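You operate a simulated robot arm through the tools that you are given. There is no shell and no other tool. Be economical: measure what you need, move in short steps, check, and stop when the job is done.

You are at the controls of a simulated robot arm. One attempt, no reset.

TASK
Pull the green drawer of the tool bench open.

The check looks at the end state, three seconds after you hand in, the way a careful person would. Anything else that was tipped, shoved, dropped, spilled or broken makes it a failure.

THE ROBOT
A 6-joint arm with a two-finger parallel gripper on a trunk, on a base that drives. Base frame: it is fixed to the floor where the robot stands at the start and does not move with it; the origin is under the middle of the robot, x ahead of it, y to its left, z up. Units: mm, rad, N and s.
With the tool pointing down near the work surface it reaches from about 460 to 880 mm from the robot's upright axis, wherever it stands. Its first joint turns from -2.007 to 2.007 rad. Places, roughly: green drawer of the tool bench [800, -200, 700]. Payload 4.2 kg.
The TCP is the grasp point between the finger pads, 23 mm short of the fingertips. In the tool frame z runs along the fingers and y along their closing line. The gripper opens to 94 mm. The fingers are 38 mm wide and 10 mm thick; the gripper's body (54 by 96 mm) begins 39 mm behind the TCP.
Orientation is told as [roll, pitch, yaw] about the base's x, y, z axes, in that order, counted from this pose: with the fingers straight down and closing along the base's y, the tool's x points along the base's -x, its y along +y and its z along -z.

THE INTERFACE
- The arm moves only by the tool drive_tool. Its argument "commands" is a list of rows, each a list of 3 entries, a list of its own where there are three numbers: the shift along the tool's x, y, z in units of 40 mm (1.0 is 40 mm), then the turn, a rotation vector about the tool's x, y, z in units of 6 degrees (1.0 is 6 degrees), then the opening, from 0 (shut) to 1 (fully open). In form: [[[x, y, z], [wx, wy, wz], jaw], ...]. A call has 1 to 10 rows; each row shifts and turns the commanded pose from where the row before left it, along the tool's axes as they then stand. A call with a number of a shift or a turn outside -1 to 1 is refused whole. Rows are played at 5 a second. More than 50 mm and 0.15 rad between two rows, or a gripper value outside its range, and nothing of the call is played. A pose out of reach is approached as far as the arm can. The call stops where the force on the tool passes 40 N (or 10 N more than at its start, if that is more) or the arm is blocked; 0.2 s more then pass. Each finger travels about 108 mm/s and halts on what it meets, pressing with about 26 N; the grip force reading is that of the motor and also rises with nothing between the fingers. The clock runs only during rows and for 0.2 s after the last one: add rows that do not move to give the fingers time. It gives the time, the measured TCP pose, the force on the tool (base axes), the opening and the grip force at its end, in the units of the frame above (readings bear some noise), and new pictures: "pictures" is both (left out), scene, wrist or none.
- Cameras (640 x 400 px; columns grow to the right, rows downward): "scene" is now at [227.1, 190.4, 1224.6]; the picture's right is [-0.11, -0.99, 0.00], its down [-0.74, 0.08, -0.66] and it looks along [0.66, -0.07, -0.75] (base axes); focal length 260 px, centre (320, 200). "wrist" rides on the gripper at [86, 16, -74] in the tool frame; the picture's right is [-0.18, 0.98, 0.00], its down [-0.58, -0.11, -0.81] and it looks along [-0.79, -0.15, 0.59] (tool axes); focal length 243 px, centre (320, 200). There is no depth. A picture from a camera that has moved, and an enlarged one, comes with that camera's place and axes in the base frame and with its lens.
- raise_lower(by): slides the trunk up (or, below 0, down) by that many mm; the arm and the scene camera ride with it, the base frame stays. It gives what a move gives, with no picture.
- base_move(legs): drives the robot by 1 to 6 legs, each [ahead, turn to the left] in mm and rad, along the robot's own axes; the way and the turn of a leg run together, so that a leg with both is an arc; at most 1500 mm and 3.142 rad a leg. The arm and the cameras ride along, it lands a little off, and it stops where it bumps. It gives what a move gives, and a new picture of the scene camera.
- head_to(pan, tilt): turns the head with the scene camera to pan (to the left, within 1.396 rad either way) and tilt (down, from -0.506 to 1.204), counted from straight ahead of the robot. It gives what a move gives, and a new picture of the scene camera.
- inspect(camera, box): a new picture of the part [left, top, right, bottom] of that camera's present view, enlarged. The clock stands still meanwhile.
- close_job(): hands the job in; it is judged then, once.

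Go step by step. Nothing tells you exact positions but the pictures and the camera data: compare them with the known pose of the tool, close in by small moves and look again before you grip or let go. The budget is 120 turns and 170 pictures, counting those below and the enlarged ones. Unless the task says otherwise, let go and move clear before handing in, and close with one line.

The tools are called as a command line: name --argument value ..., lists and objects as JSON in quotes. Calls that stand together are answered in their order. drive_tool: Moves the arm, as the interface text tells. Its arguments: {"type":"object","properties":{"commands":{"type":"array","items":{"type":"array"}},"pictures":{"type":"string","enum":["both","scene","wrist","none"]}},"required":["commands"]} The other tools are called the same way: raise_lower (by) slides the trunk up or down; base_move (legs) drives the base; head_to (pan, tilt) turns the head that bears the scene camera; inspect (camera, box) takes an enlarged picture of a part of a camera's view; close_job () hands the job in.

At the start:

```text
t: 0.0
tcp_pos: [427.2, 259.9, 938.8]
ee_rot: [-0.001, -0.001, 0.001]
wrist_force: [0.3, 0.2, 0.3]
width: 93.8
gripper_force: 0.1
trunk travel left (down, up): [-600.0, 390.0]
robot x, y, heading: [0.6, 5.5, -0.001]
head pan, tilt: [-0.11, 0.845]
```

scene: 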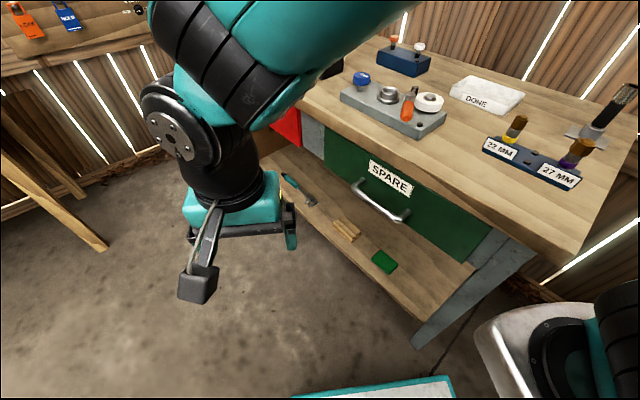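
wrist: 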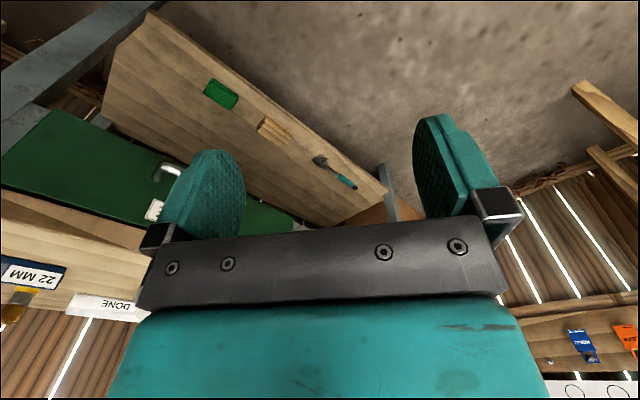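

I see the green drawer's handle at about [671, -19, 700]. The bench front is turned about 36° from the base x axis, so its outward normal is about (-0.585, 0.81). I'll yaw the tool to match, then tip it level so the fingers point at the drawer.

drive_tool --commands '[[[0, 0, 0], [0, 0, -1], 1], [[0, 0, 0], [0, 0, -1], 1], [[0, 0, 0], [0, 0, -1], 1], [[0, 0, 0], [0, 0, -1], 1], [[0, 0, 0], [0, 0, -1], 1], [[0, 0, 0], [0, 0, -1], 1]]' --pictures "none"

inspect --camera "scene" --box '[280, 80, 540, 280]'

```text
t: 1.4
tcp_pos: [426.5, 259.7, 938.5]
ee_rot: [0.0, 0.001, 0.629]
wrist_force: [0.6, -0.6, -0.2]
width: 94.1
gripper_force: 0.1
trunk travel left (down, up): [-600.0, 390.0]
robot x, y, heading: [-1.4, 2.9, -0.004]
head pan, tilt: [-0.11, 0.845]
```

```text
2.00 times, centred on (410, 180) of scene
camera zoom: at [227.1, 190.4, 1224.6], right [-0.11, -0.99, 0.0], down [-0.74, 0.08, -0.66], along [0.66, -0.07, -0.75], focal length 520 px, centre (140, 240)
```

zoom: 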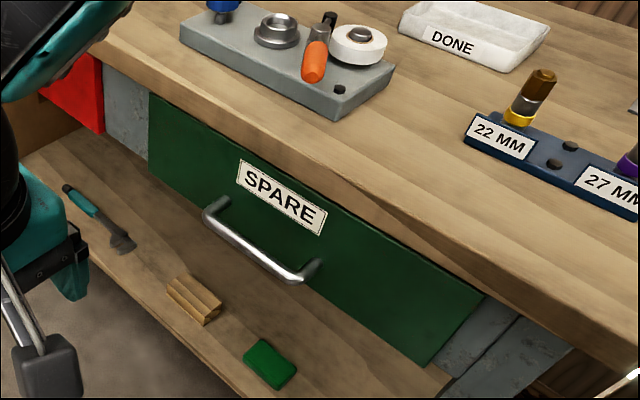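

The handle is a U-shaped bar standing well clear of the face, below the SPARE label. Next I'll tip the tool towards level.

drive_tool --commands '[[[0, 0, 0], [1, 0, 0], 1], [[0, 0, 0], [1, 0, 0], 1], [[0, 0, 0], [1, 0, 0], 1], [[0, 0, 0], [1, 0, 0], 1], [[0, 0, 0], [1, 0, 0], 1], [[0, 0, 0], [1, 0, 0], 1], [[0, 0, 0], [1, 0, 0], 1], [[0, 0, 0], [1, 0, 0], 1]]' --pictures "none"

drive_tool --commands '[[[0, 0, 0], [1, 0, 0], 1], [[0, 0, 0], [1, 0, 0], 1], [[0, 0, 0], [1, 0, 0], 1], [[0, 0, 0], [1, 0, 0], 1], [[0, 0, 0], [1, 0, 0], 1], [[0, 0, 0], [1, 0, 0], 1], [[0, 0, 0], [1, 0, 0], 1]]'

```text
t: 3.2
tcp_pos: [471.5, 232.1, 944.1]
ee_rot: [-0.822, -0.013, 0.5]
wrist_force: [-0.3, -1.2, -0.8]
width: 94.2
gripper_force: 0.1
trunk travel left (down, up): [-600.0, 390.0]
robot x, y, heading: [-0.5, 3.8, 0.0]
head pan, tilt: [-0.11, 0.845]
```

```text
t: 3.6
tcp_pos: [481.2, 225.6, 946.9]
ee_rot: [-0.878, -0.02, 0.466]
wrist_force: [0.2, 0.5, -0.1]
width: 94.1
gripper_force: 0.0
out of reach, approached as far as the arm can: row 1
trunk travel left (down, up): [-600.0, 390.0]
robot x, y, heading: [-3.5, 3.8, -0.003]
head pan, tilt: [-0.11, 0.845]
stopped in row 1: the arm was blocked; the commanded pose is now the measured one
camera scene: at [204.4, 217.4, 1202.5], right [0.31, -0.95, 0.0], down [-0.87, -0.29, -0.39], along [0.37, 0.12, -0.92], focal length 260 px, centre (320, 200)
camera wrist: at [372.5, 245.2, 980.8], right [-0.1, 0.65, -0.75], down [0.26, 0.75, 0.61], along [0.96, -0.13, -0.25], focal length 243 px, centre (320, 200)
```

scene: 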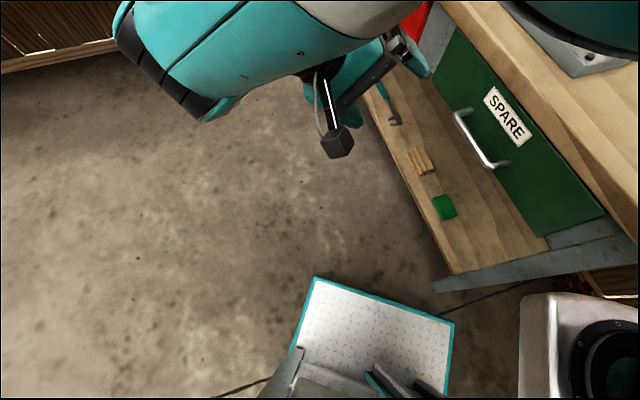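
wrist: 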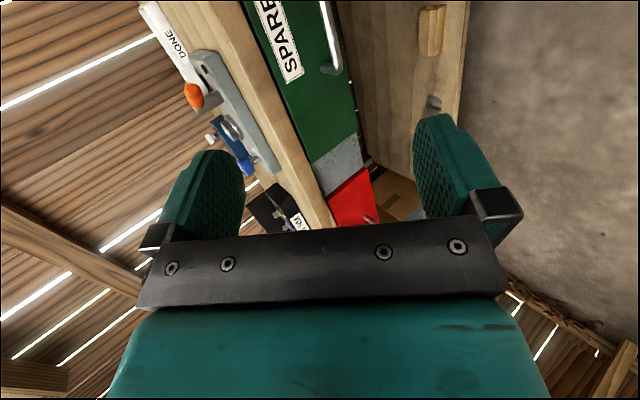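

The arm has folded against the head and nudged the camera, so this reach is too cramped. I'll undo the tilt and look left for floor space, so I can drive round and face the drawer square on.

drive_tool --commands '[[[0, 0, 0], [-1, 0, 0], 1], [[0, 0, 0], [-1, 0, 0], 1], [[0, 0, 0], [-1, 0, 0], 1], [[0, 0, 0], [-1, 0, 0], 1], [[0, 0, 0], [-1, 0, 0], 1], [[0, 0, 0], [-1, 0, 0], 1], [[0, 0, 0], [-1, 0, 0], 1], [[0, 0, 0], [-1, 0, 0], 1]]' --pictures "scene"

head_to --pan 1.1 --tilt 0.6

```text
t: 5.4
tcp_pos: [476.3, 227.9, 944.6]
ee_rot: [-0.045, -0.015, 0.48]
wrist_force: [0.1, 0.5, -0.8]
width: 93.8
gripper_force: 0.0
trunk travel left (down, up): [-600.0, 390.0]
robot x, y, heading: [-4.2, -1.3, 0.003]
head pan, tilt: [-0.11, 0.845]
camera scene: at [226.9, 190.5, 1224.6], right [-0.11, -0.99, 0.0], down [-0.74, 0.08, -0.66], along [0.66, -0.07, -0.75], focal length 260 px, centre (320, 200)
```

scene: 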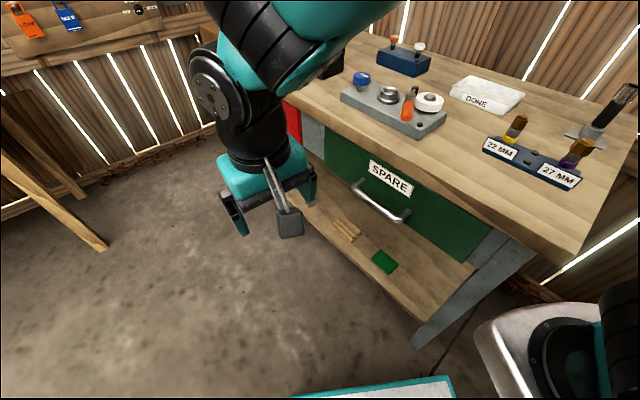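

```text
t: 6.8
tcp_pos: [476.0, 228.6, 944.2]
ee_rot: [-0.047, -0.018, 0.482]
wrist_force: [-0.7, 0.7, -0.1]
width: 94.0
gripper_force: 0.1
trunk travel left (down, up): [-600.0, 390.0]
robot x, y, heading: [-1.0, 4.4, 0.001]
head pan, tilt: [1.1, 0.6]
camera scene: at [189.3, 277.7, 1245.1], right [0.89, -0.45, 0.0], down [-0.26, -0.5, -0.82], along [0.38, 0.73, -0.57], focal length 260 px, centre (320, 200)
```

scene: 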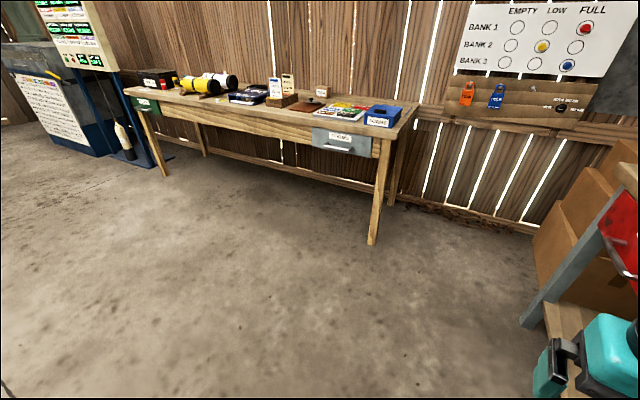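

There's plenty of clear floor to the left. Before turning, I'll check the robot's right side for clearance to the bench.

head_to --pan -0.9 --tilt 0.95

```text
t: 8.7
tcp_pos: [477.4, 227.0, 944.2]
ee_rot: [-0.045, -0.016, 0.483]
wrist_force: [-0.3, 0.6, -0.2]
width: 93.8
gripper_force: 0.1
trunk travel left (down, up): [-600.0, 390.0]
robot x, y, heading: [-0.3, 0.4, -0.003]
head pan, tilt: [-0.901, 0.949]
camera scene: at [194.3, 142.0, 1216.7], right [-0.78, -0.62, 0.0], down [-0.51, 0.64, -0.58], along [0.36, -0.46, -0.81], focal length 260 px, centre (320, 200)
```

scene: 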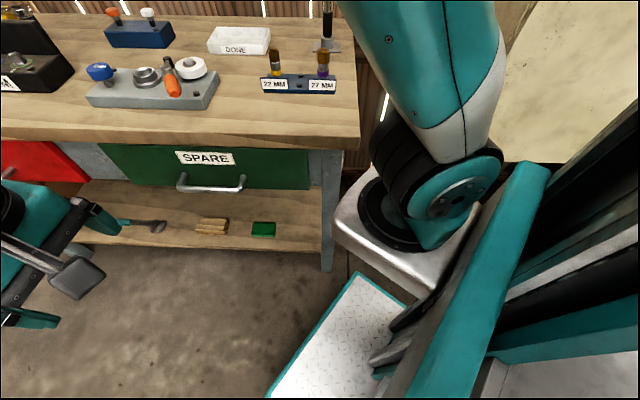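

The bench leg looks clear of the base. One look further right and behind before I turn.

head_to --pan -1.39 --tilt 0.6

```text
t: 9.6
tcp_pos: [477.2, 227.0, 944.3]
ee_rot: [-0.047, -0.016, 0.482]
wrist_force: [0.0, -0.2, 0.0]
width: 94.0
gripper_force: 0.1
trunk travel left (down, up): [-600.0, 390.0]
robot x, y, heading: [0.4, 4.6, -0.0]
head pan, tilt: [-1.389, 0.6]
camera scene: at [165.1, 112.1, 1245.1], right [-0.98, -0.18, 0.0], down [-0.1, 0.56, -0.82], along [0.15, -0.81, -0.57], focal length 260 px, centre (320, 200)
```

scene: 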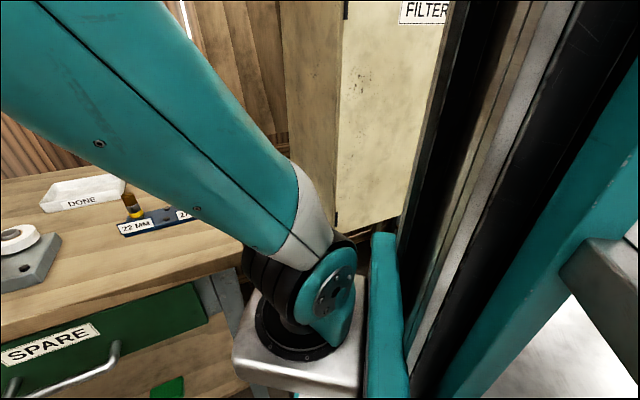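

The nearest thing on the right is a cabinet well over a metre away. Now I'll drive round to face the drawer.

base_move --legs '[[0, 1.257]]'

```text
t: 13.2
tcp_pos: [-69.8, 526.3, 944.9]
ee_rot: [-0.046, -0.016, 1.742]
wrist_force: [0.7, 0.8, 0.0]
width: 93.9
gripper_force: 0.1
trunk travel left (down, up): [-600.0, 390.0]
robot x, y, heading: [-2.6, 3.5, 1.262]
head pan, tilt: [-1.389, 0.6]
camera scene: at [-54.7, 196.9, 1245.1], right [-0.13, -0.99, 0.0], down [-0.56, 0.07, -0.83], along [0.82, -0.11, -0.56], focal length 260 px, centre (320, 200)
```

scene: 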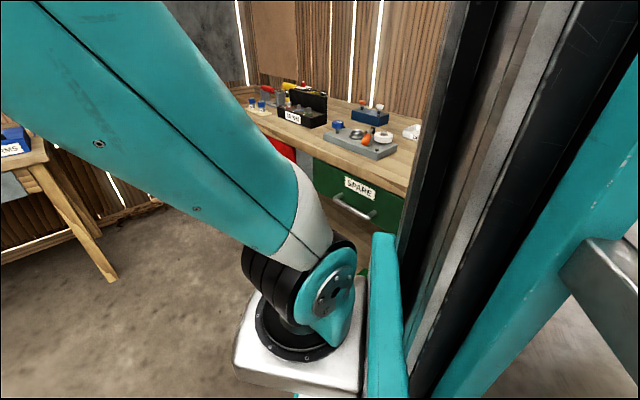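

The turn went cleanly, and this view confirms the handle near [675, -20, 700]. Driving forward and then turning to face it.

base_move --legs '[[657, 0]]'

base_move --legs '[[0, -2.2]]'

head_to --pan 0.0 --tilt 0.6

```text
t: 16.8
tcp_pos: [128.9, 1147.9, 945.3]
ee_rot: [-0.045, -0.016, 1.743]
wrist_force: [0.4, -0.2, -0.1]
width: 94.3
gripper_force: 0.0
trunk travel left (down, up): [-600.0, 390.0]
robot x, y, heading: [196.0, 624.4, 1.262]
head pan, tilt: [-1.389, 0.6]
camera scene: at [144.1, 818.8, 1245.1], right [-0.13, -0.99, 0.0], down [-0.56, 0.07, -0.83], along [0.82, -0.11, -0.56], focal length 260 px, centre (320, 200)
```

scene: 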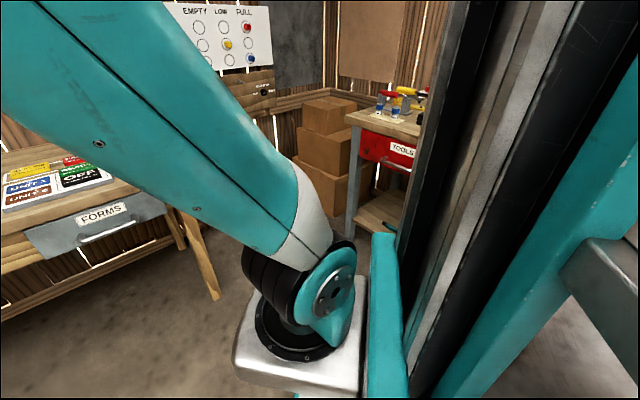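

```text
t: 22.4
tcp_pos: [658.7, 367.6, 944.6]
ee_rot: [-0.047, -0.017, -0.466]
wrist_force: [0.4, 1.1, -0.1]
width: 93.9
gripper_force: 0.0
trunk travel left (down, up): [-600.0, 390.0]
robot x, y, heading: [197.6, 624.6, -0.946]
head pan, tilt: [-1.389, 0.6]
camera scene: at [381.7, 552.6, 1245.1], right [-0.72, 0.69, 0.0], down [0.39, 0.41, -0.83], along [-0.57, -0.59, -0.56], focal length 260 px, centre (320, 200)
```

scene: 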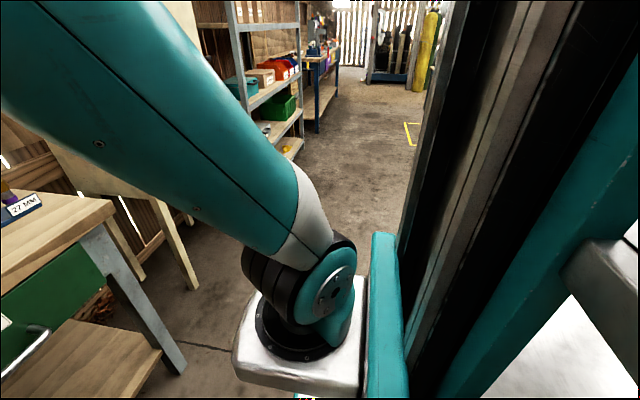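

```text
t: 24.0
tcp_pos: [660.2, 366.9, 944.0]
ee_rot: [-0.046, -0.016, -0.466]
wrist_force: [0.7, 0.5, 0.6]
width: 93.8
gripper_force: 0.0
trunk travel left (down, up): [-600.0, 390.0]
robot x, y, heading: [196.0, 624.1, -0.949]
head pan, tilt: [0.0, 0.6]
camera scene: at [494.5, 544.4, 1245.1], right [-0.81, -0.58, 0.0], down [-0.33, 0.46, -0.83], along [0.48, -0.67, -0.56], focal length 260 px, centre (320, 200)
```

scene: 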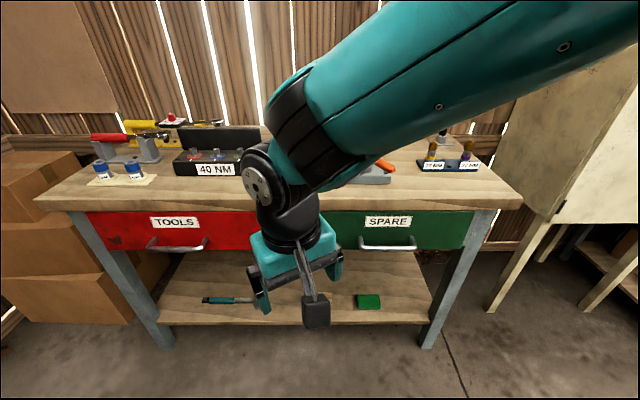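

I'm now square to the bench, with the handle straight ahead of the robot. I'll yaw the tool to line it up for a vertical-closing grip.

drive_tool --commands '[[[0, 0, 0], [0, 0, -1], 1], [[0, 0, 0], [0, 0, -1], 1], [[0, 0, 0], [0, 0, -1], 1], [[0, 0, 0], [0, 0, -1], 1], [[0, 0, 0], [0, 0, -1], 1], [[0, 0, 0], [0, 0, -1], 1], [[0, 0, 0], [0, 0, -1], 1], [[0, 0, 0], [0, 0, -1], 1], [[0, 0, 0], [0, 0, -1], 1], [[0, 0, 0], [0, 0, -1], 1]]' --pictures "none"

drive_tool --commands '[[[0, 0, 0], [1, 0, -0.38], 1], [[0, 0, 0], [1, 0, 0], 1], [[0, 0, 0], [1, 0, 0], 1], [[0, 0, 0], [1, 0, 0], 1], [[0, 0, 0], [1, 0, 0], 1], [[0, 0, 0], [1, 0, 0], 1], [[0, 0, 0], [1, 0, 0], 1], [[0, 0, 0], [1, 0, 0], 1]]'

```text
t: 26.2
tcp_pos: [659.4, 367.3, 944.4]
ee_rot: [-0.037, 0.033, 0.582]
wrist_force: [0.8, -0.3, -0.4]
width: 94.2
gripper_force: 0.1
trunk travel left (down, up): [-600.0, 390.0]
robot x, y, heading: [193.7, 626.5, -0.947]
head pan, tilt: [0.0, 0.6]
```

```text
t: 28.0
tcp_pos: [658.1, 336.7, 948.0]
ee_rot: [-0.876, 0.025, 0.545]
wrist_force: [0.8, -0.8, 0.0]
width: 94.2
gripper_force: 0.0
trunk travel left (down, up): [-600.0, 390.0]
robot x, y, heading: [195.2, 626.6, -0.95]
head pan, tilt: [0.0, 0.6]
camera scene: at [498.1, 552.9, 1234.4], right [-0.75, -0.66, 0.0], down [-0.44, 0.5, -0.75], along [0.49, -0.56, -0.66], focal length 260 px, centre (320, 200)
camera wrist: at [549.0, 350.3, 986.0], right [-0.18, 0.62, -0.76], down [0.22, 0.78, 0.59], along [0.96, -0.06, -0.28], focal length 243 px, centre (320, 200)
```

scene: 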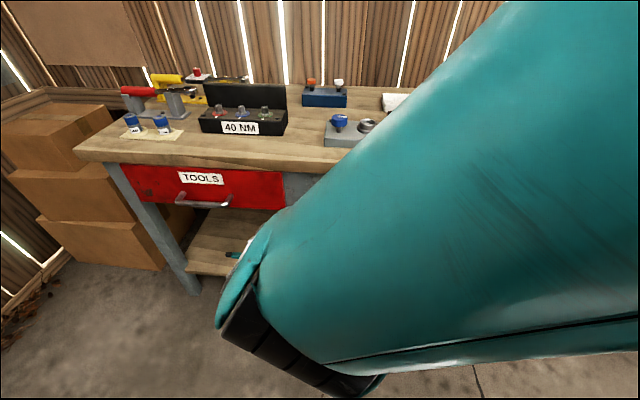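
wrist: 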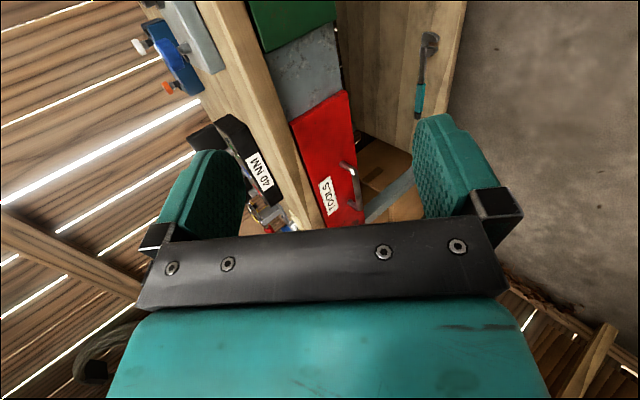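

The elbow is crowding the head again because the tool sits 200 mm to the left. I'll bring it to the robot's centre line and extend it a little.

drive_tool --commands '[[[1, 0, 0.5], [0, 0, 0], 1], [[1, 0, 0.5], [0, 0, 0], 1], [[1, 0, 0.5], [0, 0, 0], 1], [[1, 0, 0.5], [0, 0, 0], 1], [[1, 0, 0.5], [0, 0, 0], 1]]'

```text
t: 29.2
tcp_pos: [575.2, 178.2, 887.8]
ee_rot: [-0.871, 0.034, 0.621]
wrist_force: [0.7, -0.1, 0.3]
width: 93.9
gripper_force: 0.1
out of reach, approached as far as the arm can: row 4, 5
trunk travel left (down, up): [-600.0, 390.0]
robot x, y, heading: [199.0, 626.4, -0.95]
head pan, tilt: [0.0, 0.6]
camera scene: at [494.5, 545.0, 1245.2], right [-0.81, -0.58, 0.0], down [-0.33, 0.46, -0.83], along [0.48, -0.67, -0.56], focal length 260 px, centre (320, 200)
camera wrist: at [466.7, 184.2, 927.2], right [-0.24, 0.61, -0.76], down [0.17, 0.8, 0.58], along [0.96, 0.01, -0.3], focal length 243 px, centre (320, 200)
```

scene: 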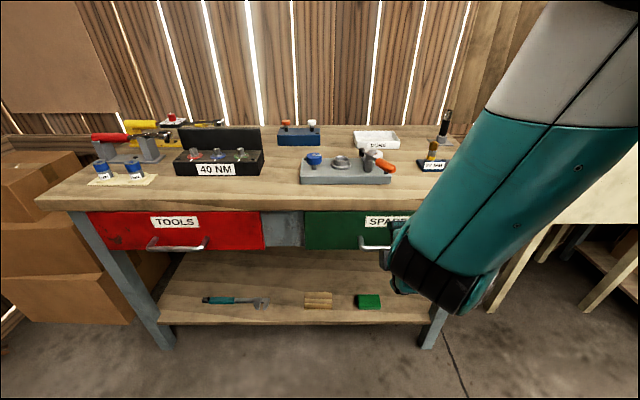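
wrist: 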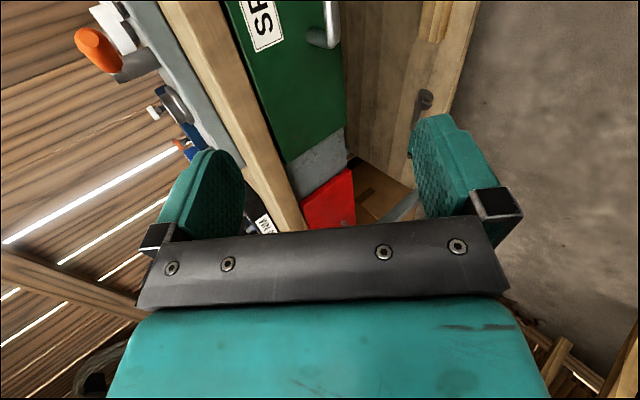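

The head is free again. Next I'll lower towards the handle's height while staying well in front of the bench.

drive_tool --commands '[[[0, 0.77, 0.64], [0, 0, 0], 1], [[0, 0.77, 0.64], [0, 0, 0], 1], [[0, 0.77, 0.64], [0, 0, 0], 1], [[0, 0.77, 0.64], [0, 0, 0], 1]]' --pictures "none"

drive_tool --commands '[[[0, 0, 0], [1, 0, 0], 1], [[0, 0, 0], [1, 0, 0], 1], [[0, 0, 0], [1, 0, 0], 1], [[0, 0, 0], [1, 0, 0], 1], [[0, 0, 0], [1, 0, 0], 1], [[0, 0, 0], [1, 0, 0], 1], [[0, 0, 0], [0.6, 0, 0], 1]]'

```text
t: 30.2
tcp_pos: [568.9, 176.0, 728.8]
ee_rot: [-0.873, 0.036, 0.618]
wrist_force: [0.3, -0.2, -0.5]
width: 94.0
gripper_force: 0.1
trunk travel left (down, up): [-600.0, 390.0]
robot x, y, heading: [199.0, 622.7, -0.946]
head pan, tilt: [0.0, 0.6]
```

```text
t: 31.8
tcp_pos: [655.2, 206.5, 734.0]
ee_rot: [-1.311, 0.04, 0.601]
wrist_force: [0.6, 0.3, -0.5]
width: 94.2
gripper_force: 0.1
out of reach, approached as far as the arm can: row 3, 4, 5, 6, 7
trunk travel left (down, up): [-600.0, 390.0]
robot x, y, heading: [198.8, 625.9, -0.949]
head pan, tilt: [0.0, 0.6]
camera scene: at [494.6, 544.5, 1245.1], right [-0.81, -0.58, 0.0], down [-0.33, 0.46, -0.83], along [0.48, -0.67, -0.56], focal length 260 px, centre (320, 200)
camera wrist: at [540.9, 220.8, 739.7], right [-0.02, 0.29, -0.96], down [0.07, 0.96, 0.29], along [1.0, -0.06, -0.04], focal length 243 px, centre (320, 200)
```

scene: 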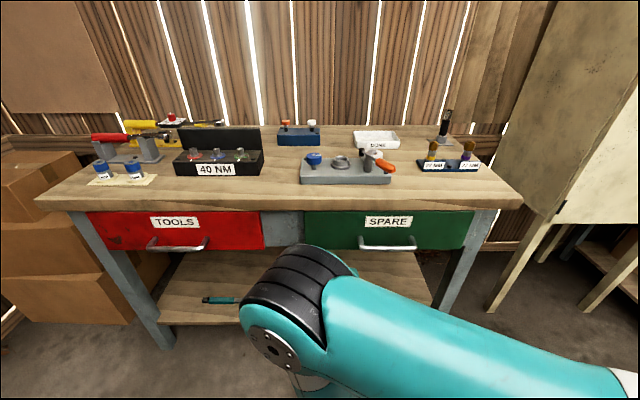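
wrist: 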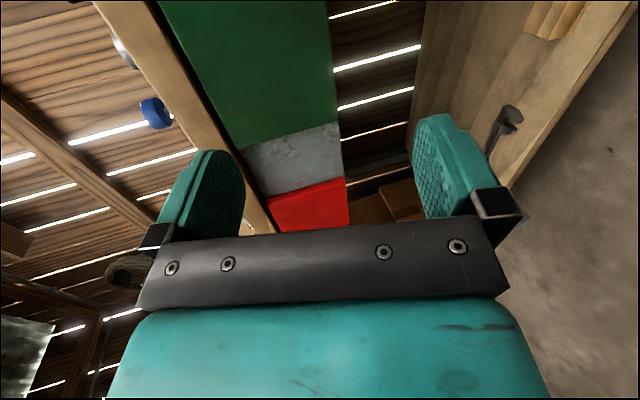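

The tool is nearly level but has drifted about 120 mm left and is too close in. I'll shift it right and forward towards the handle, then finish levelling.

drive_tool --commands '[[[0.75, -0.1, 0.5], [0, 0, 0], 1], [[0.75, -0.1, 0.5], [0, 0, 0], 1], [[0.75, -0.1, 0.5], [0, 0, 0], 1], [[0.75, -0.1, 0.5], [0, 0, 0], 1]]' --pictures "none"

drive_tool --commands '[[[0, 0, 0], [0.6, 0, 0], 1], [[0, 0, 0], [0.6, 0, 0], 1], [[0, 0, 0], [0.6, 0, 0], 1]]'

```text
t: 32.8
tcp_pos: [635.4, 71.5, 734.9]
ee_rot: [-1.31, 0.042, 0.601]
wrist_force: [0.2, 0.5, 0.6]
width: 93.9
gripper_force: 0.2
out of reach, approached as far as the arm can: row 1, 2, 3
trunk travel left (down, up): [-600.0, 390.0]
robot x, y, heading: [198.2, 623.7, -0.943]
head pan, tilt: [0.0, 0.6]
```

```text
t: 33.6
tcp_pos: [691.3, 38.7, 735.2]
ee_rot: [-1.496, 0.043, 0.6]
wrist_force: [-0.4, 0.0, 0.1]
width: 93.8
gripper_force: 0.1
out of reach, approached as far as the arm can: row 1, 2, 3
trunk travel left (down, up): [-600.0, 390.0]
robot x, y, heading: [193.7, 625.5, -0.946]
head pan, tilt: [0.0, 0.6]
camera scene: at [494.5, 544.5, 1245.1], right [-0.81, -0.58, 0.0], down [-0.33, 0.46, -0.83], along [0.48, -0.67, -0.56], focal length 260 px, centre (320, 200)
camera wrist: at [576.7, 51.9, 727.9], right [0.08, 0.14, -0.99], down [0.04, 0.99, 0.14], along [1.0, -0.05, 0.07], focal length 243 px, centre (320, 200)
```

scene: 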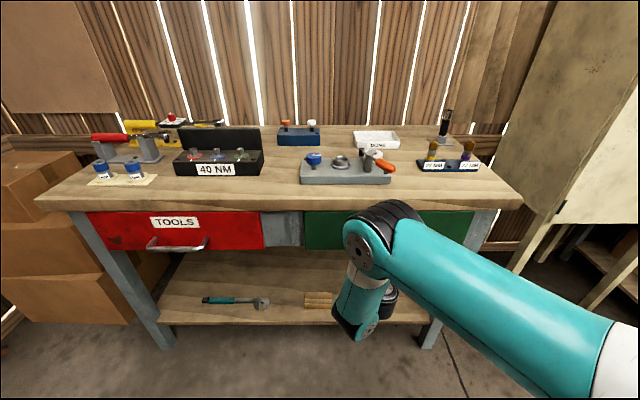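
wrist: 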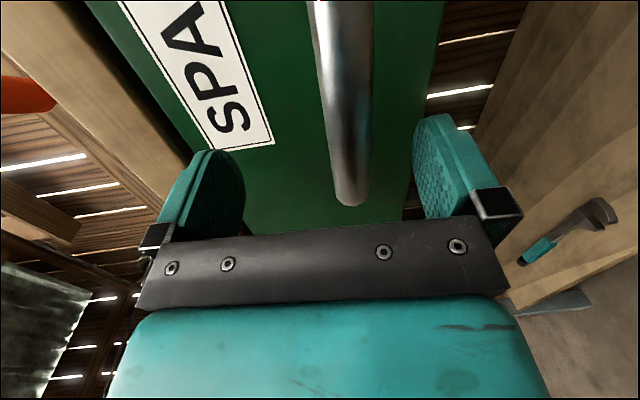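

The fingers already straddle the near end of the bar. I put the bar's centre at [654, -11, 718], which is about 59 mm right, 17 mm down and 19 mm forward of the TCP. I'll close in slowly.

drive_tool --commands '[[[0.5, 0.2, 0], [0, 0, 0], 1], [[0.5, 0.2, 0], [0, 0, 0], 1], [[0.5, 0.05, 0.1], [0, 0, 0], 1]]'

```text
t: 34.4
tcp_pos: [655.6, -6.5, 717.7]
ee_rot: [-1.497, 0.04, 0.602]
wrist_force: [0.0, 0.6, 0.3]
width: 93.8
gripper_force: 0.1
out of reach, approached as far as the arm can: row 1, 2
trunk travel left (down, up): [-600.0, 390.0]
robot x, y, heading: [198.9, 625.5, -0.947]
head pan, tilt: [0.0, 0.6]
camera scene: at [494.6, 544.6, 1245.1], right [-0.81, -0.58, 0.0], down [-0.33, 0.46, -0.83], along [0.48, -0.67, -0.56], focal length 260 px, centre (320, 200)
camera wrist: at [540.8, 5.5, 710.9], right [0.08, 0.14, -0.99], down [0.03, 0.99, 0.14], along [1.0, -0.04, 0.07], focal length 243 px, centre (320, 200)
```

scene: 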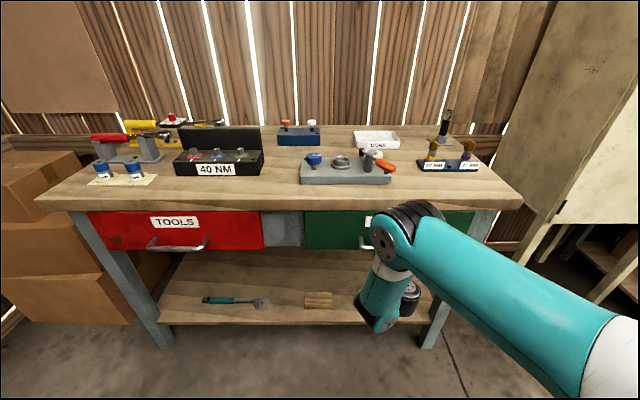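
wrist: 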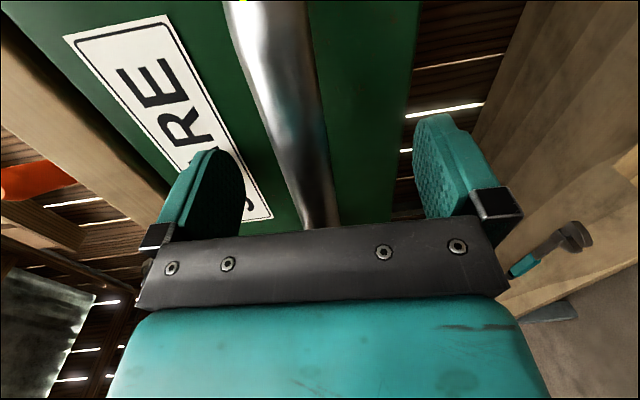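

The bar now runs through the grasp point. Closing the fingers.

drive_tool --commands '[[[0, -0.05, 0.05], [0, 0, 0], 0.5], [[0, 0, 0], [0, 0, 0], 0.0], [[0, 0, 0], [0, 0, 0], 0.0], [[0, 0, 0], [0, 0, 0], 0.0], [[0, 0, 0], [0, 0, 0], 0.0]]' --pictures "wrist"

```text
t: 35.6
tcp_pos: [654.1, -8.5, 719.9]
ee_rot: [-1.497, 0.04, 0.6]
wrist_force: [-2.1, 1.9, -11.2]
width: 18.9
gripper_force: 45.4
trunk travel left (down, up): [-600.0, 390.0]
robot x, y, heading: [198.2, 630.9, -0.952]
head pan, tilt: [0.0, 0.6]
camera wrist: at [540.7, 4.6, 711.5], right [0.08, 0.14, -0.99], down [0.03, 0.99, 0.14], along [1.0, -0.05, 0.07], focal length 243 px, centre (320, 200)
```

wrist: 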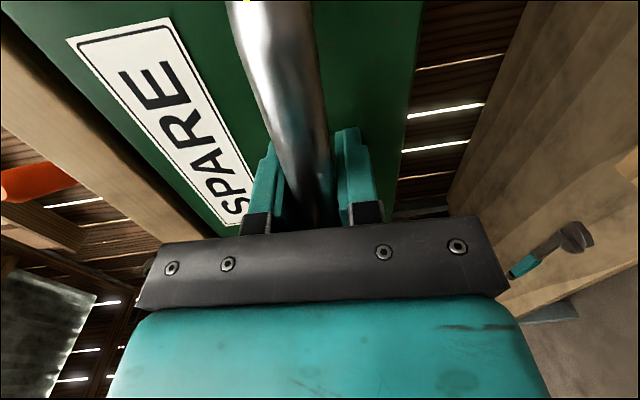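

The bar is held, with the fingers stopped at 19 mm. I'll draw it out by backing the base straight along the drawer's axis, starting with a short leg.

base_move --legs '[[-50, 0]]'

```text
t: 36.5
tcp_pos: [627.3, 31.8, 718.4]
ee_rot: [-1.498, 0.04, 0.601]
wrist_force: [-1.6, -5.3, -17.1]
width: 18.9
gripper_force: 45.4
trunk travel left (down, up): [-600.0, 390.0]
robot x, y, heading: [169.6, 663.1, -0.945]
head pan, tilt: [0.0, 0.6]
camera scene: at [465.5, 584.6, 1244.9], right [-0.81, -0.58, 0.0], down [-0.33, 0.46, -0.82], along [0.48, -0.67, -0.57], focal length 260 px, centre (320, 200)
```

scene: 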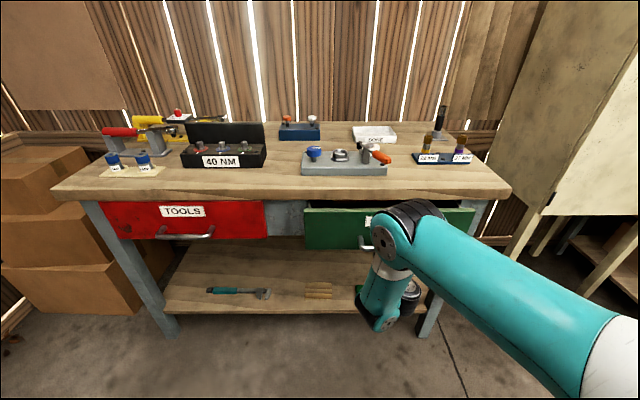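

The drawer is coming out cleanly with little side force. Continuing to pull.

base_move --legs '[[-70, 0]]'

base_move --legs '[[-60, 0]]'

```text
t: 37.5
tcp_pos: [584.6, 89.1, 718.0]
ee_rot: [-1.498, 0.04, 0.599]
wrist_force: [-3.7, -6.0, -8.4]
width: 19.0
gripper_force: 45.2
trunk travel left (down, up): [-600.0, 390.0]
robot x, y, heading: [124.6, 721.2, -0.948]
head pan, tilt: [0.0, 0.6]
camera scene: at [424.1, 642.2, 1245.0], right [-0.81, -0.58, 0.0], down [-0.33, 0.46, -0.82], along [0.48, -0.67, -0.57], focal length 260 px, centre (320, 200)
```

scene: 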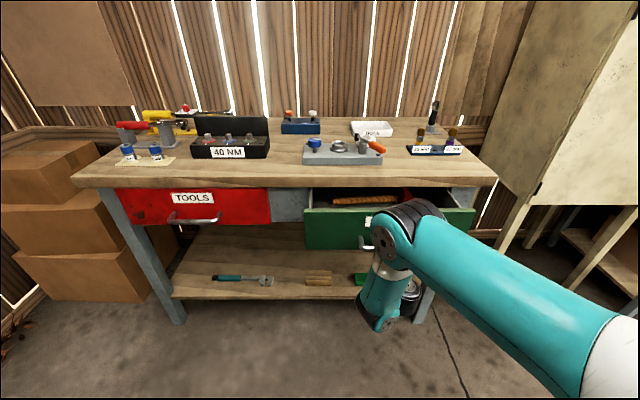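

```text
t: 38.5
tcp_pos: [548.3, 139.7, 719.0]
ee_rot: [-1.498, 0.04, 0.599]
wrist_force: [0.6, -3.1, -5.3]
width: 18.8
gripper_force: 44.8
trunk travel left (down, up): [-600.0, 390.0]
robot x, y, heading: [86.7, 771.5, -0.947]
head pan, tilt: [0.0, 0.6]
camera scene: at [388.5, 691.8, 1245.0], right [-0.81, -0.58, 0.0], down [-0.33, 0.46, -0.82], along [0.48, -0.67, -0.57], focal length 260 px, centre (320, 200)
```

scene: 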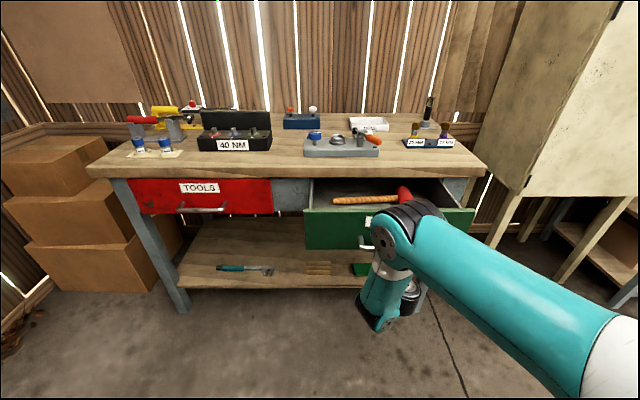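

The drawer is out about 180 mm and its contents are settled. I'll take one more short pull and watch the force.

base_move --legs '[[-50, 0]]'

```text
t: 39.4
tcp_pos: [519.6, 178.8, 718.5]
ee_rot: [-1.497, 0.039, 0.598]
wrist_force: [-0.4, -4.2, -3.3]
width: 18.9
gripper_force: 44.4
trunk travel left (down, up): [-600.0, 390.0]
robot x, y, heading: [63.4, 808.5, -0.945]
head pan, tilt: [0.0, 0.6]
camera scene: at [359.3, 732.3, 1245.1], right [-0.81, -0.58, 0.0], down [-0.33, 0.46, -0.82], along [0.48, -0.67, -0.57], focal length 260 px, centre (320, 200)
```

scene: 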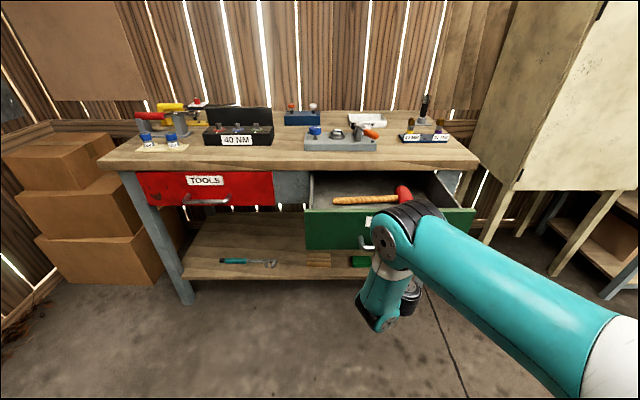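

It's about 230 mm out, still with no resistance, which is clearly open. I'll let go of the handle.

drive_tool --commands '[[[0, 0, 0], [0, 0, 0], 0.4], [[0, 0, 0], [0, 0, 0], 0.7], [[0, 0, 0], [0, 0, 0], 0.7], [[0, 0, 0], [0, 0, 0], 0.7]]' --pictures "wrist"

```text
t: 40.4
tcp_pos: [519.7, 179.3, 718.9]
ee_rot: [-1.498, 0.04, 0.599]
wrist_force: [0.6, 0.2, -0.5]
width: 65.7
gripper_force: 0.0
trunk travel left (down, up): [-600.0, 390.0]
robot x, y, heading: [61.0, 811.2, -0.944]
head pan, tilt: [0.0, 0.6]
camera wrist: at [405.0, 192.6, 711.7], right [0.08, 0.14, -0.99], down [0.04, 0.99, 0.14], along [1.0, -0.05, 0.07], focal length 243 px, centre (320, 200)
```

wrist: 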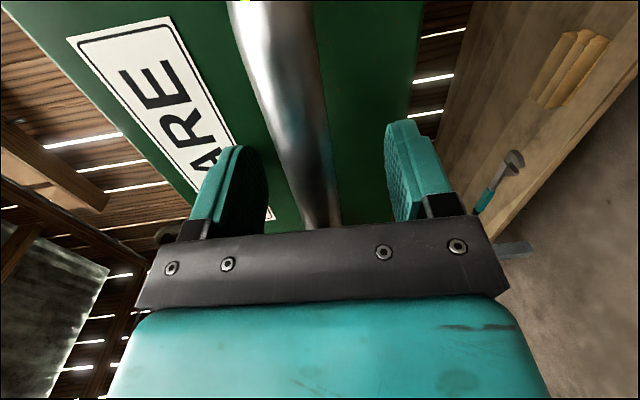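

The fingers are open and clear of the bar on both sides. Backing straight away from it.

base_move --legs '[[-180, 0]]'

```text
t: 41.9
tcp_pos: [415.6, 326.4, 718.2]
ee_rot: [-1.498, 0.041, 0.599]
wrist_force: [0.3, -0.5, -0.2]
width: 65.8
gripper_force: 0.1
trunk travel left (down, up): [-600.0, 390.0]
robot x, y, heading: [-44.3, 959.7, -0.947]
head pan, tilt: [0.0, 0.6]
camera scene: at [253.6, 879.9, 1245.1], right [-0.81, -0.59, 0.0], down [-0.33, 0.46, -0.83], along [0.48, -0.67, -0.56], focal length 260 px, centre (320, 200)
```

scene: 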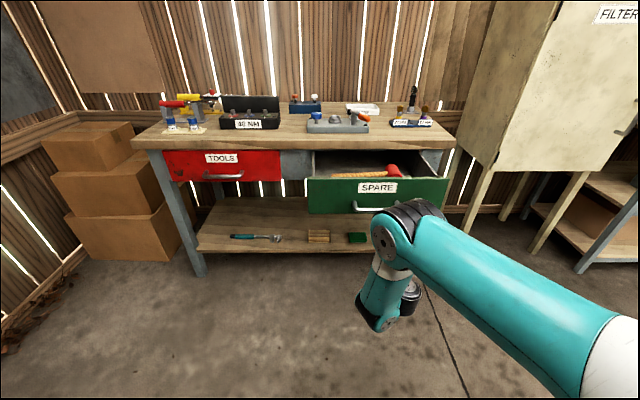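

The drawer stands open, everything on and in the bench looks undisturbed, and the gripper is clear. Handing in.

close_job

```text
The job is handed in.
```

The green drawer is open by about 230 mm, the gripper is clear of it, and nothing else on the bench appears to have moved.
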